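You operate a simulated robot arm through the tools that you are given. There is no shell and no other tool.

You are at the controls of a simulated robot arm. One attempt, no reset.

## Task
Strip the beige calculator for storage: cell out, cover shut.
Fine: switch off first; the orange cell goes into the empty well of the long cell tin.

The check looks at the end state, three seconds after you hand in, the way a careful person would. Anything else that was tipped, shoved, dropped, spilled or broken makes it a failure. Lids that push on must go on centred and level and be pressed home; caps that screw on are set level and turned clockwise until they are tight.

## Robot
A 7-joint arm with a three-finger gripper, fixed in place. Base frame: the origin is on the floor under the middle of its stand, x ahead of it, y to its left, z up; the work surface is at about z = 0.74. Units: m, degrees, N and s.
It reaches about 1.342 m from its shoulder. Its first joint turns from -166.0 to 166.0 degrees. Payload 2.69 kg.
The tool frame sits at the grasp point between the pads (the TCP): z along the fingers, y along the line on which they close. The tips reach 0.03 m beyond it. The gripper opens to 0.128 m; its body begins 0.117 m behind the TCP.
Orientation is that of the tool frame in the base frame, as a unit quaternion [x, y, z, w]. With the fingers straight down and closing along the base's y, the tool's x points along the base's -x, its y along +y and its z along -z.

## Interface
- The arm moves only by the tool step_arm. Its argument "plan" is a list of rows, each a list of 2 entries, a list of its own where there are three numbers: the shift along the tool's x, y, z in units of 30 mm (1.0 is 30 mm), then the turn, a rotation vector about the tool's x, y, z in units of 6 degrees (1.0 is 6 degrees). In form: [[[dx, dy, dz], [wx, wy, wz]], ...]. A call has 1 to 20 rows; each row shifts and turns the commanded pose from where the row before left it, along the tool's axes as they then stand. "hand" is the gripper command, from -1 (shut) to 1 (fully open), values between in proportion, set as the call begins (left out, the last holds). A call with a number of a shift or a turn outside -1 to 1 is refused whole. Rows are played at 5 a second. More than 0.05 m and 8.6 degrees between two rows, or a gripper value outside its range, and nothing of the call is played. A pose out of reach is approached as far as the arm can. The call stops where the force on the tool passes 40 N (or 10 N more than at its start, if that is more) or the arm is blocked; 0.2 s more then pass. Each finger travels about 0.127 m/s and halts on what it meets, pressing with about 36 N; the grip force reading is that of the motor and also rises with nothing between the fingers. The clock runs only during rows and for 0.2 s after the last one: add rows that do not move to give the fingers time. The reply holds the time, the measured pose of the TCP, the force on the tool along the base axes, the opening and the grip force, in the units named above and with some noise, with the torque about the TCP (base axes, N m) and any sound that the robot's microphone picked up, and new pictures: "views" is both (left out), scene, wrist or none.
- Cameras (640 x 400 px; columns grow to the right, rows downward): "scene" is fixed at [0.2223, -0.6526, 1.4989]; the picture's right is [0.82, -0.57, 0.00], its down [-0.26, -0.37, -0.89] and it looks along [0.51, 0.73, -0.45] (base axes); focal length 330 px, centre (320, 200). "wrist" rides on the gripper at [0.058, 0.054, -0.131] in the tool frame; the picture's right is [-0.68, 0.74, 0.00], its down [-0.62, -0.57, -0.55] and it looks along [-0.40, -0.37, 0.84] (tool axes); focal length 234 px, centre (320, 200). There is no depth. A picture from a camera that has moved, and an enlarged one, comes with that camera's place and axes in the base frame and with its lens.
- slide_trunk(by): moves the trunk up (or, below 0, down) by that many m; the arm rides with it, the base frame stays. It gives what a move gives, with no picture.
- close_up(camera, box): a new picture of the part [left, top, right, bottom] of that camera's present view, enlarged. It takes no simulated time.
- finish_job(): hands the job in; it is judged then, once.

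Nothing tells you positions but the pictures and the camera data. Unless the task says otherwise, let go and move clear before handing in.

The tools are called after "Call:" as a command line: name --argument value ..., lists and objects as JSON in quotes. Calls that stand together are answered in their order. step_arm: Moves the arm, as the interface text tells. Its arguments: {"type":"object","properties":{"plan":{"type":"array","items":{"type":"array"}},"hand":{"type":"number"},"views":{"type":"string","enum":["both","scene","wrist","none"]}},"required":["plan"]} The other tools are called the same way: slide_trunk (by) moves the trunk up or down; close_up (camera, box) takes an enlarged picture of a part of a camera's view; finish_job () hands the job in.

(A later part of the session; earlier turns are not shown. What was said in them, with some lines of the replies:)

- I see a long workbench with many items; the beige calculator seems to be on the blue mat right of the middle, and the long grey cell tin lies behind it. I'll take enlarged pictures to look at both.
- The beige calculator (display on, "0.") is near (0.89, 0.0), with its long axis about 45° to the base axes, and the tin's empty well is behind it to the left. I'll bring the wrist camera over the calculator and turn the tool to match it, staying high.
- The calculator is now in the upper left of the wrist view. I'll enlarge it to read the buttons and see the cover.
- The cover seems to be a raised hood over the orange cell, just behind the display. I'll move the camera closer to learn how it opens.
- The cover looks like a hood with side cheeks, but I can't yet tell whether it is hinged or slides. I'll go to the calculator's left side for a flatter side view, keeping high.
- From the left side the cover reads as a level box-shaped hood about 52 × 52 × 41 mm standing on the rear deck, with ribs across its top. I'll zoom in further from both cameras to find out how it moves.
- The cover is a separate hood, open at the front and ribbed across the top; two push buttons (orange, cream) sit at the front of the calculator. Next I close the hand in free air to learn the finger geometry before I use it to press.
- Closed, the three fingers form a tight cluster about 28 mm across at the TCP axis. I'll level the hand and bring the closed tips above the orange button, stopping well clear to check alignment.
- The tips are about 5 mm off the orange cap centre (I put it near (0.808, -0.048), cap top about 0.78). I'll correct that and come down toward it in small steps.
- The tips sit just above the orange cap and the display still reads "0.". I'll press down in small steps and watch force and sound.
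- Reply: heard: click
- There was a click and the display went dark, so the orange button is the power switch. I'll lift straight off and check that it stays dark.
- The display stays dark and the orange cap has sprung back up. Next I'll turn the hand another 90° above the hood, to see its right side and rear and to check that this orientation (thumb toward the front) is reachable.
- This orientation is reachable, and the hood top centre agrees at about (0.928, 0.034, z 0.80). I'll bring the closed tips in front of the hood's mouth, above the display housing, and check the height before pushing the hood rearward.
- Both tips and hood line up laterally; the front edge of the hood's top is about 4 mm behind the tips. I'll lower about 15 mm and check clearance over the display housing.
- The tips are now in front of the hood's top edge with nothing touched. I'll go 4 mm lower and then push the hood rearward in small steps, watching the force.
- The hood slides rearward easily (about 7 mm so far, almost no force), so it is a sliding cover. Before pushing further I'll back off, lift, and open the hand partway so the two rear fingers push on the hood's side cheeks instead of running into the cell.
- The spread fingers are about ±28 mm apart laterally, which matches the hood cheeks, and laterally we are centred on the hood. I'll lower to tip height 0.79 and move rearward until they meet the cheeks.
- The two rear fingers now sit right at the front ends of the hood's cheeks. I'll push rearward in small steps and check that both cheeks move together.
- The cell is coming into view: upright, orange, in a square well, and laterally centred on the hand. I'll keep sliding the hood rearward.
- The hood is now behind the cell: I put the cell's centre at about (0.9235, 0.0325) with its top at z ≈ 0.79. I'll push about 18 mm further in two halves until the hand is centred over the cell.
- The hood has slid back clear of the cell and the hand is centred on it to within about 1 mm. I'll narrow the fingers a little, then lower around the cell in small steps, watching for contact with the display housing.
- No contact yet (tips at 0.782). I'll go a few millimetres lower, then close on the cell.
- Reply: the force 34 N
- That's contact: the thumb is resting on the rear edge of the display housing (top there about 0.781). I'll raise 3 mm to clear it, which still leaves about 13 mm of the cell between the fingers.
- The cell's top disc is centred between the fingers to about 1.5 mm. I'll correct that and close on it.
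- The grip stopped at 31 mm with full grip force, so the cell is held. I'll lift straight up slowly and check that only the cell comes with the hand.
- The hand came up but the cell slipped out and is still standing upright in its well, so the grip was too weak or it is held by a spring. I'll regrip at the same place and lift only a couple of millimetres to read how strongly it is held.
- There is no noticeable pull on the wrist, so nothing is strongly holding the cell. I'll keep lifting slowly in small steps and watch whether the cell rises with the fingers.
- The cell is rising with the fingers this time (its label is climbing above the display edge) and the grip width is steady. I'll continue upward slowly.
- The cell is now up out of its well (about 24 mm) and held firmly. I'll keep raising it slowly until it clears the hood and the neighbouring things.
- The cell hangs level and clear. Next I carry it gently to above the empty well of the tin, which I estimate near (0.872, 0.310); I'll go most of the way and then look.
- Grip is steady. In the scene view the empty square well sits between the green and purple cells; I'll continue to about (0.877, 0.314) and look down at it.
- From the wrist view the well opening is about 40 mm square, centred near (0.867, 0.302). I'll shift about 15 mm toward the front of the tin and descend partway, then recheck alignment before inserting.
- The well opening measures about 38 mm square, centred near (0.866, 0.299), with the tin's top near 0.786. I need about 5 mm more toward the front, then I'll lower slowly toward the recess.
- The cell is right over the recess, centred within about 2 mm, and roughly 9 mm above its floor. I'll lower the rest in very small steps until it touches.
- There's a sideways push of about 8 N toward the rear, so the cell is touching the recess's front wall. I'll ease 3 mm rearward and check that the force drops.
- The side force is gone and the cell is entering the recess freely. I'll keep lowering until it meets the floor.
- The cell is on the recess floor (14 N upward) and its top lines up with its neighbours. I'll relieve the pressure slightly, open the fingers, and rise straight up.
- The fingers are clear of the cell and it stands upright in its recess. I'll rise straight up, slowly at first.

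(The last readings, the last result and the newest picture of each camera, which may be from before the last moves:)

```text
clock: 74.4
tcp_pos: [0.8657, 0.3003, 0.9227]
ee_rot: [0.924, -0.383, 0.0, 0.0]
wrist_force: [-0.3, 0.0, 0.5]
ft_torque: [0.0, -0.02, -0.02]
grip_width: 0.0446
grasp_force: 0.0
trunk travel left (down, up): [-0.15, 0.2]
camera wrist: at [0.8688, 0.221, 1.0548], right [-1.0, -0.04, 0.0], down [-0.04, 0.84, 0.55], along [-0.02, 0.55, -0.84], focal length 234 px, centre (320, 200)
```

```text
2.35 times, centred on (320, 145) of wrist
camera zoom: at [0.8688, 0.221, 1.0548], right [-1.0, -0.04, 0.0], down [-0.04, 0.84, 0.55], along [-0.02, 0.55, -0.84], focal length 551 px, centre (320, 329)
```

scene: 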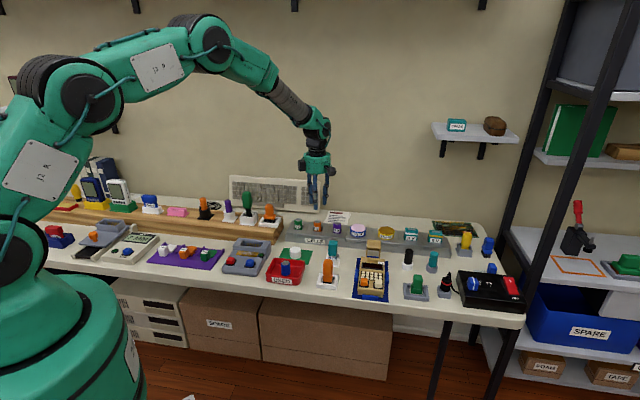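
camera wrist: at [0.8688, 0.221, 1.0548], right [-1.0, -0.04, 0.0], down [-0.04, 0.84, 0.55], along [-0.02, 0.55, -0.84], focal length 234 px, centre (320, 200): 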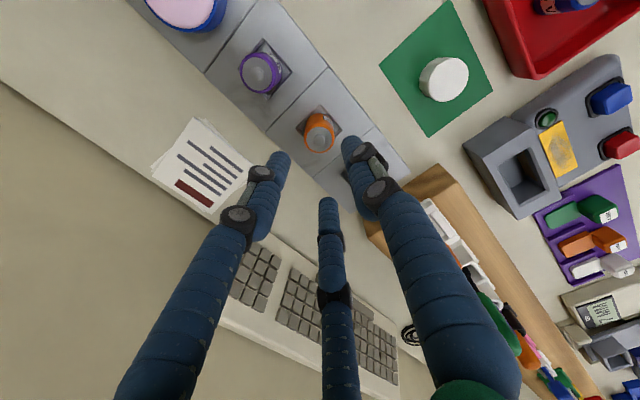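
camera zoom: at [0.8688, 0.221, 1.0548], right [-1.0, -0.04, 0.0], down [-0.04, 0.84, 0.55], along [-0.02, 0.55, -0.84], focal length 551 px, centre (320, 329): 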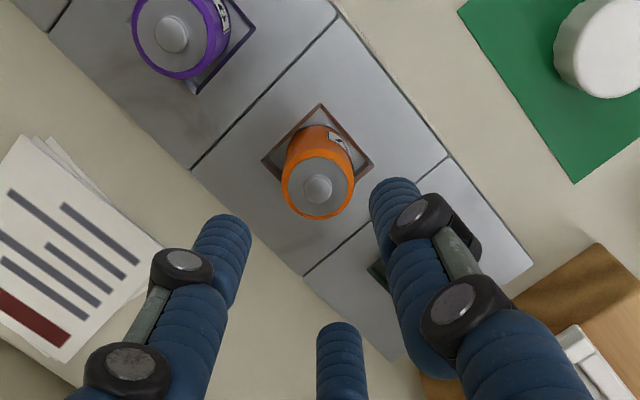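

The orange cell stands properly in the tin's recess, level with its neighbours. Now I close the hand and move above and behind the calculator's hood so I can push it forward to shut.

Call:
step_arm --plan '[[[0.3, 0.06, 0], [0, 0, 0]], [[0.639, 0.124, 0], [0, 0, 0]], [[0.639, 0.124, 0], [0, 0, 0]], [[0.639, 0.124, 0], [0, 0, 0]], [[0.639, 0.124, 0], [0, 0, 0]], [[0.639, 0.124, 0], [0, 0, 0]], [[0.639, 0.124, 0], [0, 0, 0]], [[0.639, 0.124, 0], [0, 0, 0]], [[0.639, 0.124, 0], [0, 0, 0]], [[0.639, 0.124, 0], [0, 0, 0]], [[0.639, 0.124, 0], [0, 0, 0]], [[0.639, 0.124, 0], [0, 0, 0]], [[0.34, 0.06, 0], [0, 0, 0]], [[0, 0, 0], [0, 0, 0]]]' --hand -1

Call:
close_up --camera "wrist" --box '[220, 60, 420, 230]'

Call:
close_up --camera "scene" --box '[345, 210, 405, 270]'

```text
clock: 77.4
tcp_pos: [0.9978, 0.1075, 0.9209]
ee_rot: [0.923, -0.384, 0.0, 0.001]
wrist_force: [-0.5, 0.5, -0.6]
ft_torque: [-0.02, 0.01, 0.0]
grip_width: 0.002
grasp_force: 31.6
trunk travel left (down, up): [-0.15, 0.2]
camera wrist: at [1.0005, 0.0271, 1.0542], right [-1.0, -0.04, 0.0], down [-0.04, 0.84, 0.55], along [-0.02, 0.55, -0.84], focal length 234 px, centre (320, 200)
```

scene: 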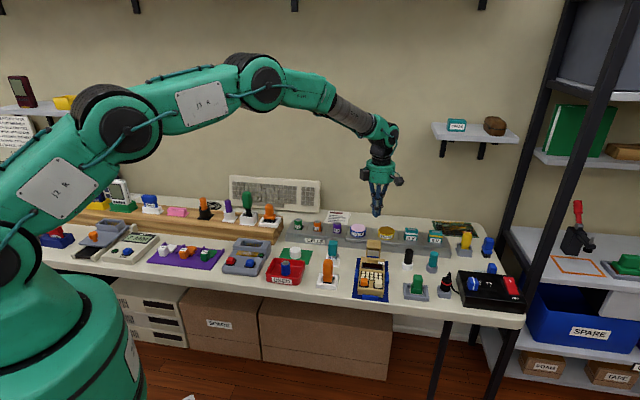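
wrist: 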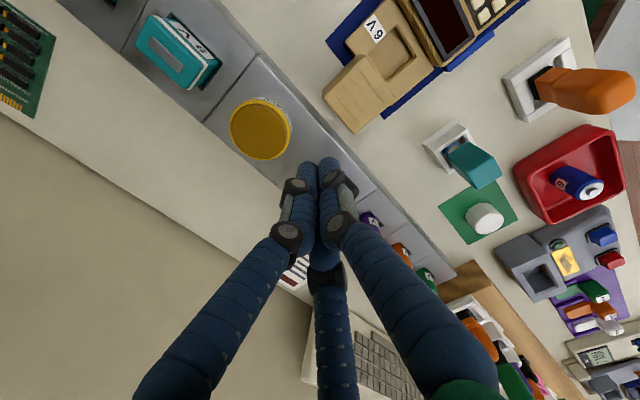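

```text
2.35 times, centred on (320, 145) of wrist
camera zoom: at [1.0005, 0.0271, 1.0542], right [-1.0, -0.04, 0.0], down [-0.04, 0.84, 0.55], along [-0.02, 0.55, -0.84], focal length 551 px, centre (320, 329)
```

zoom: 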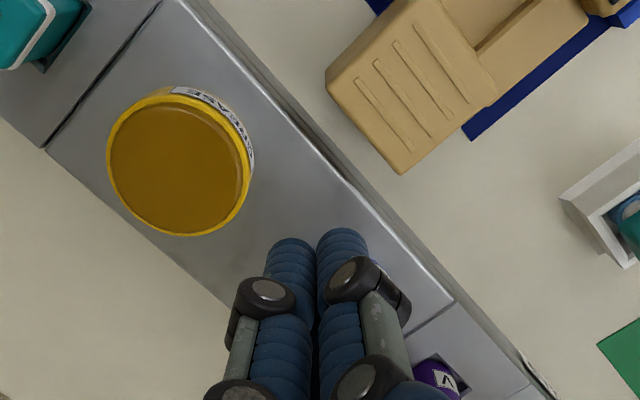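

```text
6.67 times, centred on (375, 240) of scene
camera zoom: at [0.2223, -0.6526, 1.4989], right [0.82, -0.57, 0.0], down [-0.26, -0.37, -0.89], along [0.51, 0.73, -0.45], focal length 2200 px, centre (-47, -67)
```

zoom: 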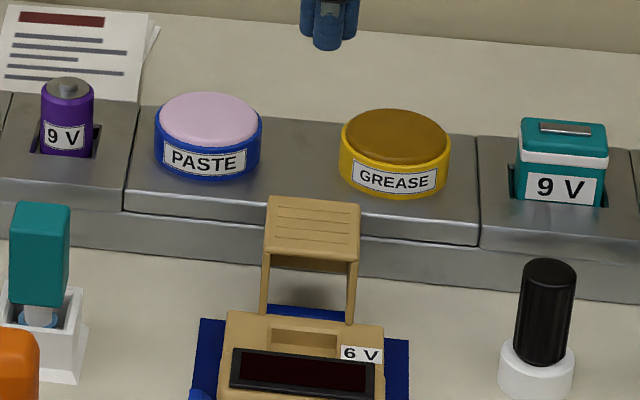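

From above, the hood's rear edge is at about 23 mm in front of the tin, and its top is near 0.803, which is higher than the tin's top. I'll come down just behind it to tip height ~0.80 and check before touching.

Call:
step_arm --plan '[[[0.05, 0.287, 0], [0, 0, 0]], [[0, 0, 0.8], [0, 0, 0]], [[0, 0, 0.8], [0, 0, 0]], [[0, 0, 0.7], [0, 0, 0]], [[0, 0, 0.4], [0, 0, 0]], [[0, 0, 0.3], [0, 0, 0]], [[0, 0, 0], [0, 0, 0]]]'

Call:
close_up --camera "wrist" --box '[250, 80, 400, 210]'

Call:
close_up --camera "scene" --box '[355, 220, 395, 260]'

```text
clock: 79.0
tcp_pos: [0.9931, 0.1003, 0.8325]
ee_rot: [0.924, -0.383, 0.0, 0.0]
wrist_force: [-0.6, 0.1, 0.0]
ft_torque: [-0.01, 0.01, 0.0]
grip_width: 0.0022
grasp_force: 31.6
trunk travel left (down, up): [-0.15, 0.2]
camera wrist: at [0.9965, 0.0199, 0.9643], right [-1.0, -0.04, 0.0], down [-0.04, 0.84, 0.55], along [-0.02, 0.55, -0.84], focal length 234 px, centre (320, 200)
```

scene: 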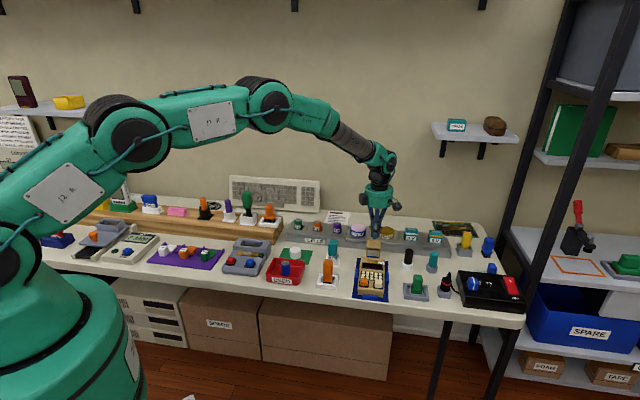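
wrist: 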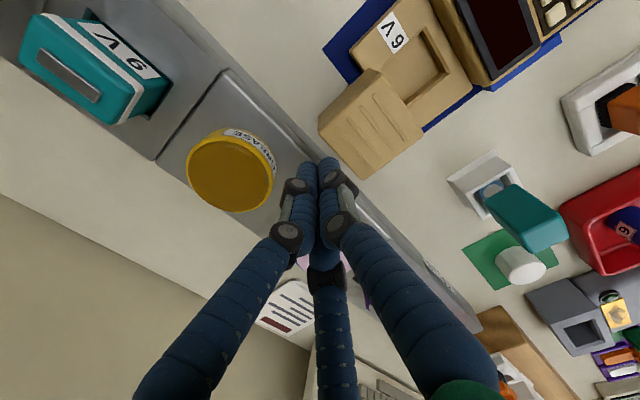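

```text
3.08 times, centred on (325, 145) of wrist
camera zoom: at [0.9965, 0.0199, 0.9643], right [-1.0, -0.04, 0.0], down [-0.04, 0.84, 0.55], along [-0.02, 0.55, -0.84], focal length 720 px, centre (305, 369)
```

zoom: 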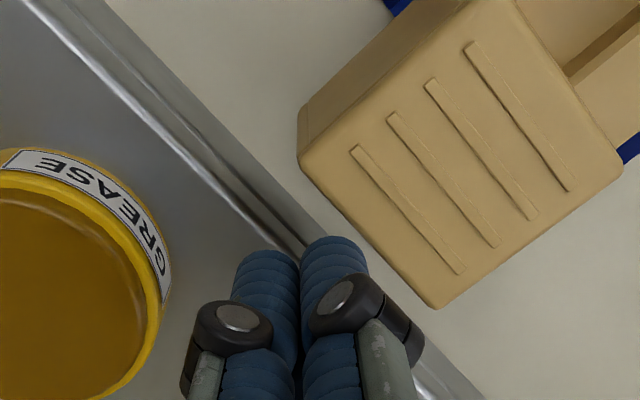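

```text
10.00 times, centred on (375, 240) of scene
camera zoom: at [0.2223, -0.6526, 1.4989], right [0.82, -0.57, 0.0], down [-0.26, -0.37, -0.89], along [0.51, 0.73, -0.45], focal length 3300 px, centre (-230, -200)
```

zoom: 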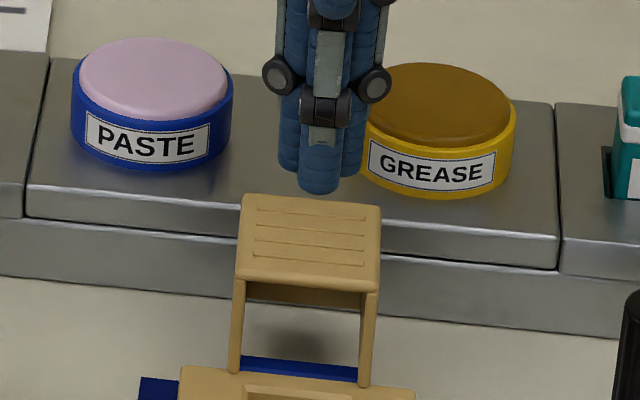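

The tips are right behind the hood's rear edge, clear of the grease jar. I'll lower another 8 mm in small steps and check for any contact with the tin.

Call:
step_arm --plan '[[[0, 0, 0.1], [0, 0, 0]], [[0, 0, 0.1], [0, 0, 0]], [[0, 0, 0.07], [0, 0, 0]], [[0, 0, 0], [0, 0, 0]]]' --views "none"

Call:
close_up --camera "wrist" --box '[250, 80, 400, 210]'

Call:
close_up --camera "scene" --box '[355, 220, 395, 260]'

```text
clock: 80.0
tcp_pos: [0.993, 0.0993, 0.8232]
ee_rot: [0.924, -0.383, 0.0, 0.0]
wrist_force: [-0.8, 0.5, 0.1]
ft_torque: [-0.02, -0.01, 0.03]
grip_width: 0.002
grasp_force: 32.0
trunk travel left (down, up): [-0.15, 0.2]
```

```text
3.08 times, centred on (325, 145) of wrist
camera zoom: at [0.9965, 0.0199, 0.9561], right [-1.0, -0.04, 0.0], down [-0.04, 0.84, 0.55], along [-0.02, 0.55, -0.84], focal length 720 px, centre (305, 369)
```

zoom: 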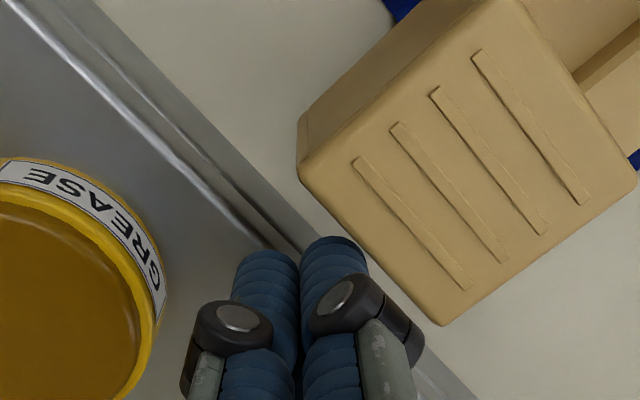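

```text
10.00 times, centred on (375, 240) of scene
camera zoom: at [0.2223, -0.6526, 1.4989], right [0.82, -0.57, 0.0], down [-0.26, -0.37, -0.89], along [0.51, 0.73, -0.45], focal length 3300 px, centre (-230, -200)
```

zoom: 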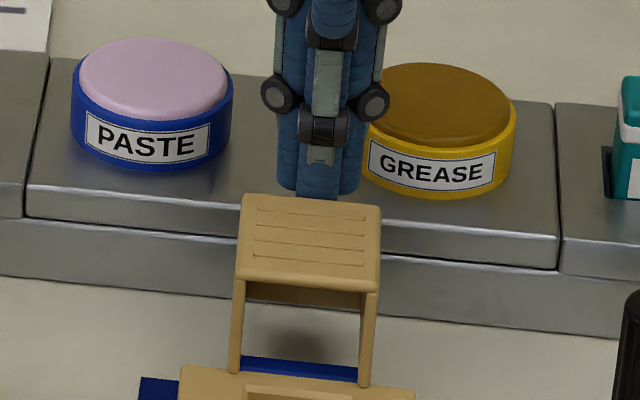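

The thumb is now tucked behind the hood with no contact force. I'll push the hood forward in small steps.

Call:
step_arm --plan '[[[0, 0.1, 0], [0, 0, 0]], [[0, 0.1, 0], [0, 0, 0]], [[0, 0.1, 0], [0, 0, 0]], [[0, 0.1, 0], [0, 0, 0]], [[0, 0.1, 0], [0, 0, 0]], [[0, 0, 0], [0, 0, 0]]]' --views "none"

Call:
close_up --camera "wrist" --box '[250, 80, 400, 210]'

Call:
close_up --camera "scene" --box '[355, 220, 395, 260]'

```text
clock: 81.4
tcp_pos: [0.9822, 0.0894, 0.8244]
ee_rot: [0.924, -0.382, 0.0, 0.0]
wrist_force: [-0.2, 0.2, 0.2]
ft_torque: [-0.02, 0.03, -0.02]
grip_width: 0.0022
grasp_force: 31.4
trunk travel left (down, up): [-0.15, 0.2]
```

```text
3.08 times, centred on (325, 145) of wrist
camera zoom: at [0.9857, 0.009, 0.9563], right [-1.0, -0.04, 0.0], down [-0.03, 0.84, 0.55], along [-0.02, 0.55, -0.84], focal length 720 px, centre (305, 369)
```

zoom: 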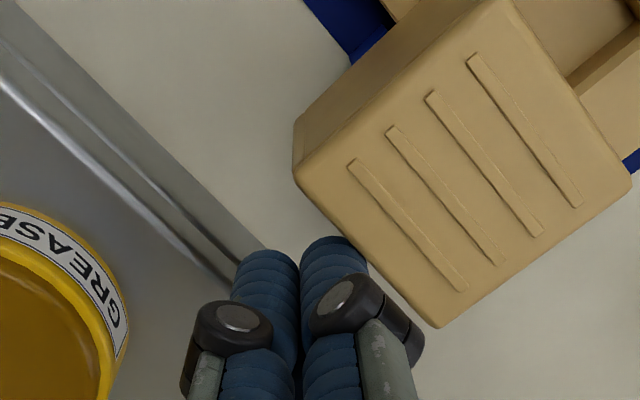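

```text
10.00 times, centred on (375, 240) of scene
camera zoom: at [0.2223, -0.6526, 1.4989], right [0.82, -0.57, 0.0], down [-0.26, -0.37, -0.89], along [0.51, 0.73, -0.45], focal length 3300 px, centre (-230, -200)
```

zoom: 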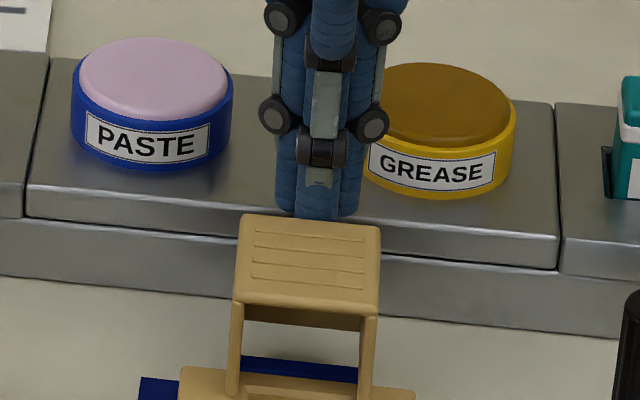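

The hood is sliding forward smoothly with almost no force. I'll continue.

Call:
step_arm --plan '[[[0, 0.1, 0], [0, 0, 0]], [[0, 0.1, 0], [0, 0, 0]], [[0, 0.1, 0], [0, 0, 0]], [[0, 0.1, 0], [0, 0, 0]], [[0, 0.1, 0], [0, 0, 0]], [[0, 0.1, 0], [0, 0, 0]], [[0, 0.1, 0], [0, 0, 0]], [[0, 0.1, 0], [0, 0, 0]], [[0, 0, 0], [0, 0, 0]]]' --views "none"

Call:
close_up --camera "wrist" --box '[250, 80, 400, 210]'

Call:
close_up --camera "scene" --box '[355, 225, 395, 265]'

```text
clock: 83.4
tcp_pos: [0.9657, 0.0726, 0.8231]
ee_rot: [0.924, -0.383, 0.0, 0.0]
wrist_force: [0.2, -0.8, 0.0]
ft_torque: [0.0, 0.04, -0.01]
grip_width: 0.002
grasp_force: 31.3
trunk travel left (down, up): [-0.15, 0.2]
```

```text
3.08 times, centred on (325, 145) of wrist
camera zoom: at [0.9685, -0.008, 0.9561], right [-1.0, -0.04, 0.0], down [-0.04, 0.84, 0.55], along [-0.02, 0.55, -0.84], focal length 720 px, centre (305, 369)
```

zoom: 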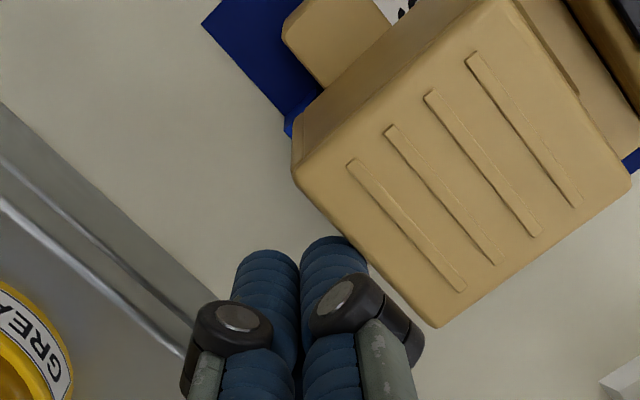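

```text
10.00 times, centred on (375, 245) of scene
camera zoom: at [0.2223, -0.6526, 1.4989], right [0.82, -0.57, 0.0], down [-0.26, -0.37, -0.89], along [0.51, 0.73, -0.45], focal length 3300 px, centre (-230, -250)
```

zoom: 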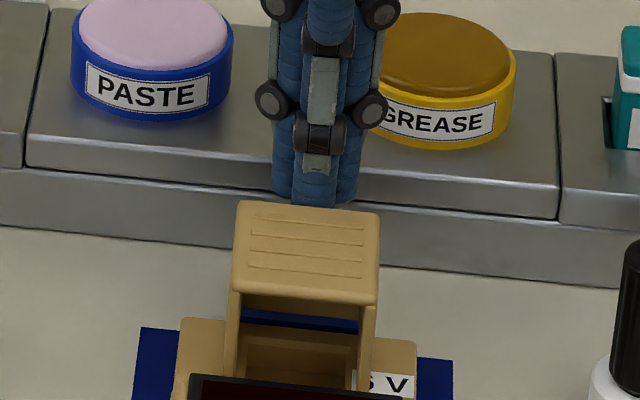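

About 12 mm remain before the hood meets the display housing. I'll continue in smaller steps and stop as soon as force builds.

Call:
step_arm --plan '[[[0, 0.1, 0], [0, 0, 0]], [[0, 0.1, 0], [0, 0, 0]], [[0, 0.08, 0], [0, 0, 0]], [[0, 0, 0], [0, 0, 0]]]' --views "none"

Call:
close_up --camera "scene" --box '[355, 230, 395, 270]'

Call:
step_arm --plan '[[[0, 0.05, 0], [0, 0, 0]], [[0, 0.05, 0], [0, 0, 0]], [[0, 0, 0], [0, 0, 0]]]' --views "none"

Call:
close_up --camera "scene" --box '[355, 230, 395, 270]'

Call:
close_up --camera "wrist" --box '[250, 60, 420, 210]'

```text
clock: 84.4
tcp_pos: [0.9598, 0.0667, 0.8235]
ee_rot: [0.924, -0.383, 0.0, -0.001]
wrist_force: [1.1, 0.9, 1.0]
ft_torque: [0.01, -0.01, 0.0]
grip_width: 0.0021
grasp_force: 31.7
trunk travel left (down, up): [-0.15, 0.2]
```

```text
10.00 times, centred on (375, 250) of scene
camera zoom: at [0.2223, -0.6526, 1.4989], right [0.82, -0.57, 0.0], down [-0.26, -0.37, -0.89], along [0.51, 0.73, -0.45], focal length 3300 px, centre (-230, -300)
```

zoom: 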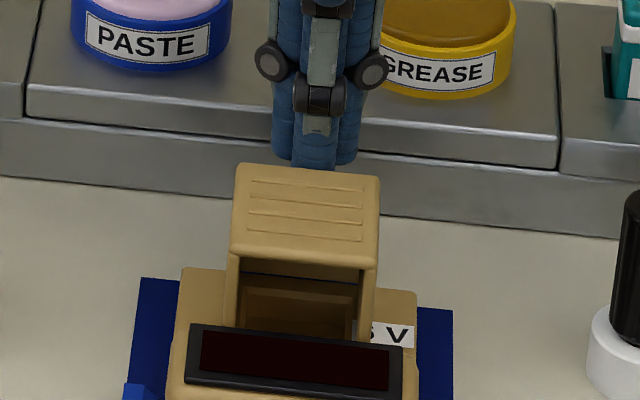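

```text
clock: 85.2
tcp_pos: [0.958, 0.0631, 0.8233]
ee_rot: [0.924, -0.382, 0.0, 0.0]
wrist_force: [0.9, 1.6, 0.4]
ft_torque: [0.03, -0.04, -0.02]
grip_width: 0.0022
grasp_force: 31.7
trunk travel left (down, up): [-0.15, 0.2]
```

```text
10.00 times, centred on (375, 250) of scene
camera zoom: at [0.2223, -0.6526, 1.4989], right [0.82, -0.57, 0.0], down [-0.26, -0.37, -0.89], along [0.51, 0.73, -0.45], focal length 3300 px, centre (-230, -300)
```

zoom: 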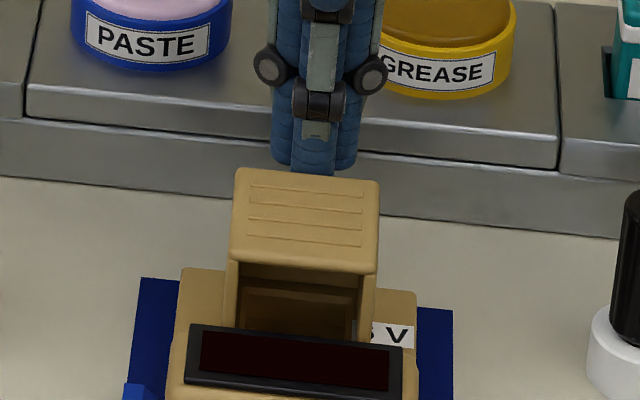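

```text
2.67 times, centred on (335, 135) of wrist
camera zoom: at [0.9606, -0.016, 0.9564], right [-1.0, -0.04, 0.0], down [-0.04, 0.84, 0.55], along [-0.02, 0.55, -0.84], focal length 624 px, centre (280, 373)
```

zoom: 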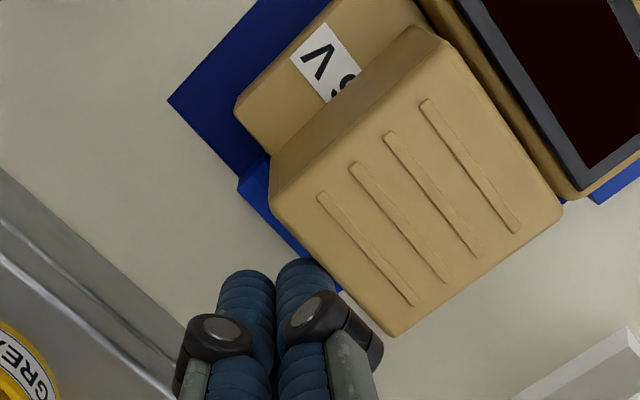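

The hood is back at essentially its original position (same pixels as in the first picture, within about 1 mm). I'll press gently forward in 1 mm steps to make sure it is fully home.

Call:
step_arm --plan '[[[0, 0.04, 0], [0, 0, 0]], [[0, 0, 0], [0, 0, 0]]]' --views "none"

Call:
step_arm --plan '[[[0, 0.04, 0], [0, 0, 0]], [[0, 0, 0], [0, 0, 0]]]' --views "none"

Call:
close_up --camera "scene" --box '[355, 230, 395, 270]'

```text
clock: 85.8
tcp_pos: [0.9565, 0.064, 0.8238]
ee_rot: [0.924, -0.383, 0.0, 0.0]
wrist_force: [0.8, 1.2, 0.2]
ft_torque: [-0.01, -0.01, 0.0]
grip_width: 0.0021
grasp_force: 30.8
trunk travel left (down, up): [-0.15, 0.2]
```

```text
clock: 86.4
tcp_pos: [0.9552, 0.0635, 0.824]
ee_rot: [0.924, -0.382, 0.0, 0.0]
wrist_force: [2.7, 3.1, -0.1]
ft_torque: [0.07, -0.04, 0.0]
grip_width: 0.0021
grasp_force: 31.9
trunk travel left (down, up): [-0.15, 0.2]
```

```text
10.00 times, centred on (375, 250) of scene
camera zoom: at [0.2223, -0.6526, 1.4989], right [0.82, -0.57, 0.0], down [-0.26, -0.37, -0.89], along [0.51, 0.73, -0.45], focal length 3300 px, centre (-230, -300)
```

zoom: 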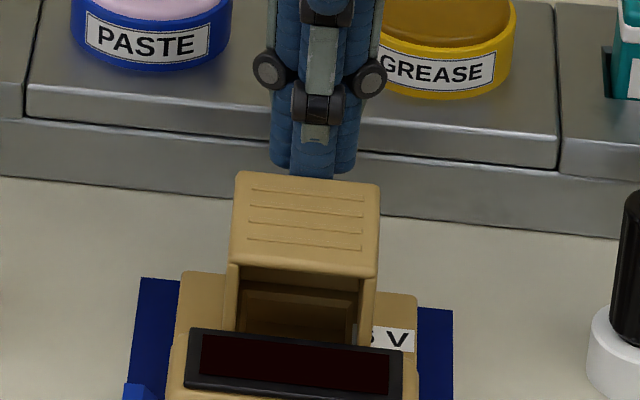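

The hood has reached its forward stop; the last push was about to nudge the calculator itself, so I stop here. I'll back off a few millimetres, rise well clear and inspect everything.

Call:
step_arm --plan '[[[0, -0.1, 0], [0, 0, 0]], [[0, -0.15, 0], [0, 0, 0]], [[0, 0, -0.4], [0, 0, 0]], [[0, 0, -0.9], [0, 0, 0]], [[0, 0, -1], [0, 0, 0]], [[0, 0, -1], [0, 0, 0]], [[0, 0, -1], [0, 0, 0]], [[0, 0, 0], [0, 0, 0]]]'

Call:
close_up --camera "scene" --box '[330, 230, 430, 310]'

Call:
close_up --camera "wrist" --box '[220, 40, 460, 210]'

Call:
close_up --camera "scene" --box '[270, 205, 470, 275]'

```text
clock: 88.2
tcp_pos: [0.9619, 0.0675, 0.9536]
ee_rot: [0.924, -0.383, 0.001, 0.0]
wrist_force: [-0.6, -0.7, 0.8]
ft_torque: [-0.01, -0.03, -0.04]
grip_width: 0.002
grasp_force: 31.3
trunk travel left (down, up): [-0.15, 0.2]
camera wrist: at [0.964, -0.0124, 1.0863], right [-1.0, -0.04, 0.0], down [-0.04, 0.84, 0.55], along [-0.02, 0.55, -0.84], focal length 234 px, centre (320, 200)
```

scene: 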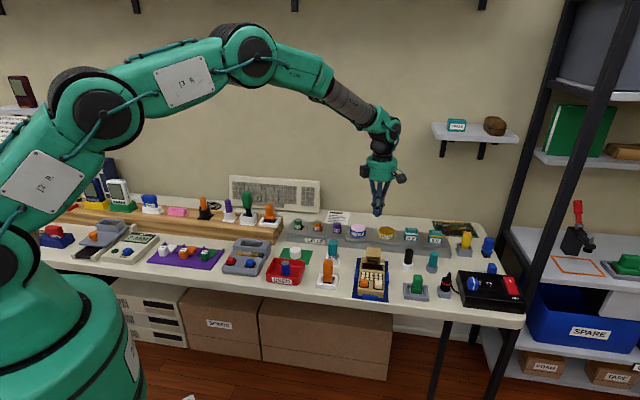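
wrist: 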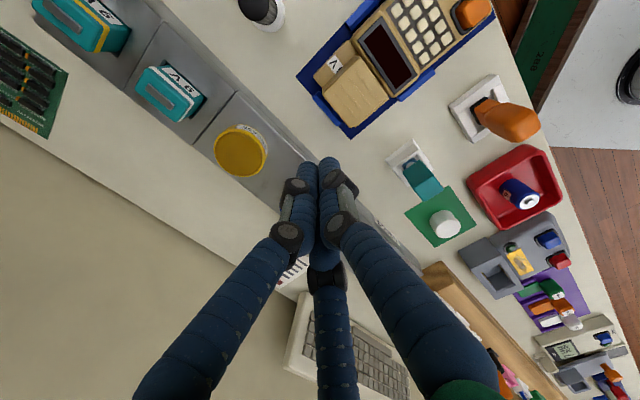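

```text
5.00 times, centred on (380, 270) of scene
camera zoom: at [0.2223, -0.6526, 1.4989], right [0.82, -0.57, 0.0], down [-0.26, -0.37, -0.89], along [0.51, 0.73, -0.45], focal length 1650 px, centre (20, -150)
```

zoom: 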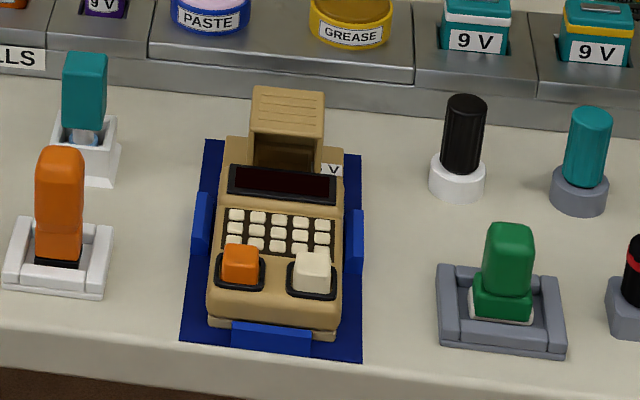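

```text
2.35 times, centred on (340, 125) of wrist
camera zoom: at [0.964, -0.0124, 1.0863], right [-1.0, -0.04, 0.0], down [-0.04, 0.84, 0.55], along [-0.02, 0.55, -0.84], focal length 551 px, centre (273, 376)
```

zoom: 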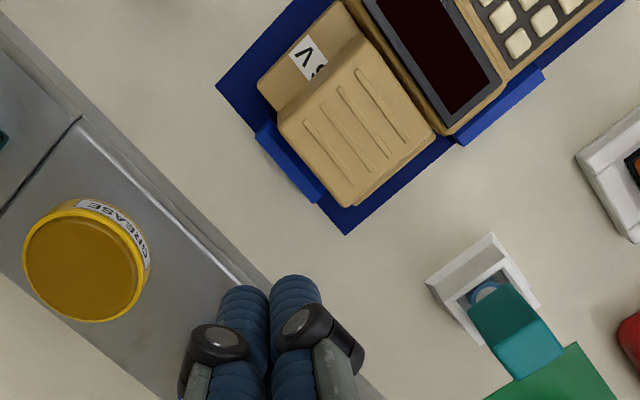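

```text
3.20 times, centred on (370, 240) of scene
camera zoom: at [0.2223, -0.6526, 1.4989], right [0.82, -0.57, 0.0], down [-0.26, -0.37, -0.89], along [0.51, 0.73, -0.45], focal length 1056 px, centre (160, 72)
```

zoom: 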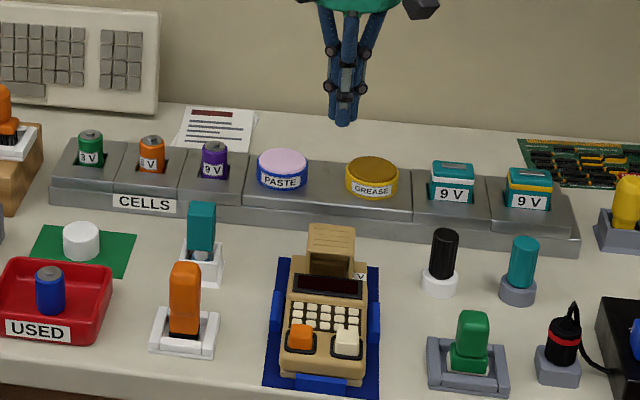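

Everything checks out: display dark, hood forward at its stop, bay empty, orange cell upright in the tin, and the neighbouring objects unmoved. I'll move the arm further up and clear, with one last look.

Call:
step_arm --plan '[[[0, 0, -1], [0, 0, 0]], [[0, 0, -1], [0, 0, 0]], [[0, 0, -1], [0, 0, 0]], [[0, 0, -1], [0, 0, 0]], [[0, 0, 0], [0, 0, 0]], [[0, 0, 0], [0, 0, 0]]]'

Call:
close_up --camera "scene" --box '[350, 235, 400, 275]'

Call:
close_up --camera "scene" --box '[285, 205, 355, 250]'

Call:
close_up --camera "scene" --box '[30, 170, 290, 290]'

```text
clock: 89.6
tcp_pos: [0.9602, 0.0682, 1.073]
ee_rot: [0.924, -0.382, 0.001, -0.001]
wrist_force: [0.6, -0.4, 0.0]
ft_torque: [-0.03, -0.02, -0.04]
grip_width: 0.0019
grasp_force: 31.3
trunk travel left (down, up): [-0.15, 0.2]
camera wrist: at [0.9645, -0.0121, 1.2047], right [-1.0, -0.04, 0.0], down [-0.03, 0.84, 0.55], along [-0.02, 0.55, -0.84], focal length 234 px, centre (320, 200)
```

scene: 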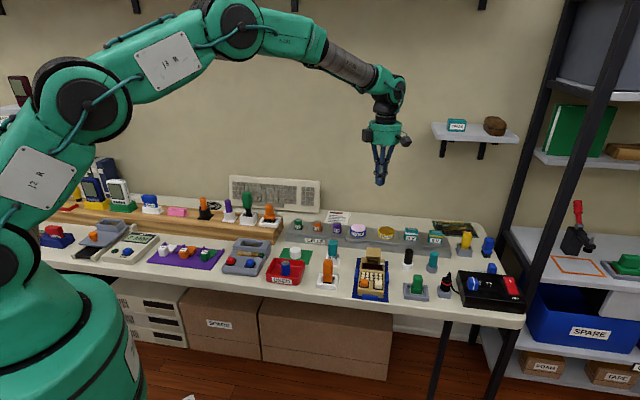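
wrist: 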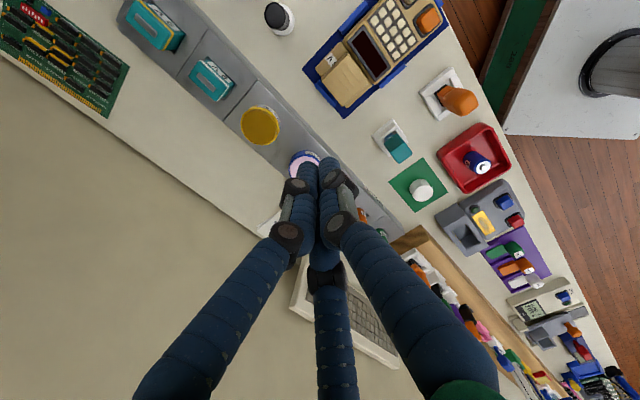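

```text
10.00 times, centred on (375, 255) of scene
camera zoom: at [0.2223, -0.6526, 1.4989], right [0.82, -0.57, 0.0], down [-0.26, -0.37, -0.89], along [0.51, 0.73, -0.45], focal length 3300 px, centre (-230, -350)
```

zoom: 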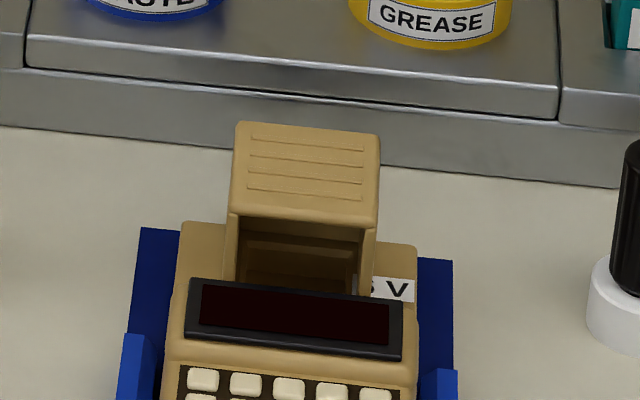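

```text
8.89 times, centred on (320, 228) of scene
camera zoom: at [0.2223, -0.6526, 1.4989], right [0.82, -0.57, 0.0], down [-0.26, -0.37, -0.89], along [0.51, 0.73, -0.45], focal length 2934 px, centre (320, -44)
```

zoom: 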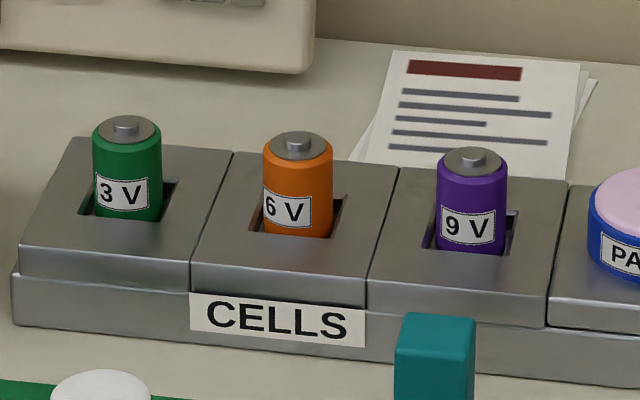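

```text
2.46 times, centred on (160, 230) of scene
camera zoom: at [0.2223, -0.6526, 1.4989], right [0.82, -0.57, 0.0], down [-0.26, -0.37, -0.89], along [0.51, 0.73, -0.45], focal length 812 px, centre (714, 126)
```

zoom: 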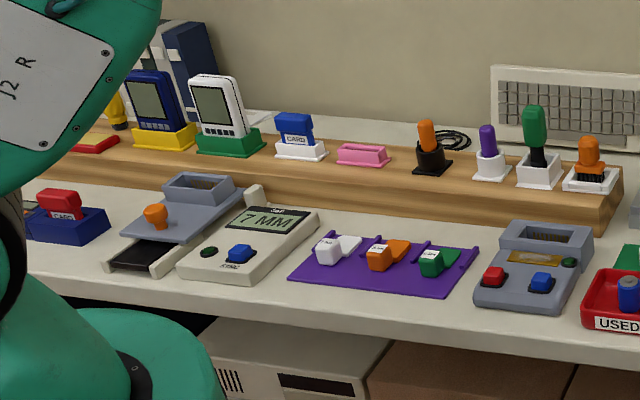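

The display is dark, the bay is empty, and the cover is forward at its stop. The orange cell stands level in the tin's formerly empty well, nothing else on the bench looks disturbed, and the arm is clear, so I'm handing in.

Call:
finish_job

```text
The job is handed in.
```

The beige calculator is stripped for storage. I don't have the check's result, but my last pictures show all of it done:

- **Switched off:** pressing the orange button gave a click, and the display went dark and stayed dark.
- **Cell out:** the orange 6 V cell stands upright in the tin's formerly empty well, level with the green and purple cells. It slipped out of the first grip while still in the calculator, so I regripped it and lifted more slowly.
- **Cover shut:** the cover slides. I pushed it back to reach the cell, then forward again until it reached its stop, in the same place on the calculator as at the start.

The final push on the cover nudged the calculator about 1–2 mm forward in its blue cradle. Nothing else on the bench looks moved, and the arm is raised clear.
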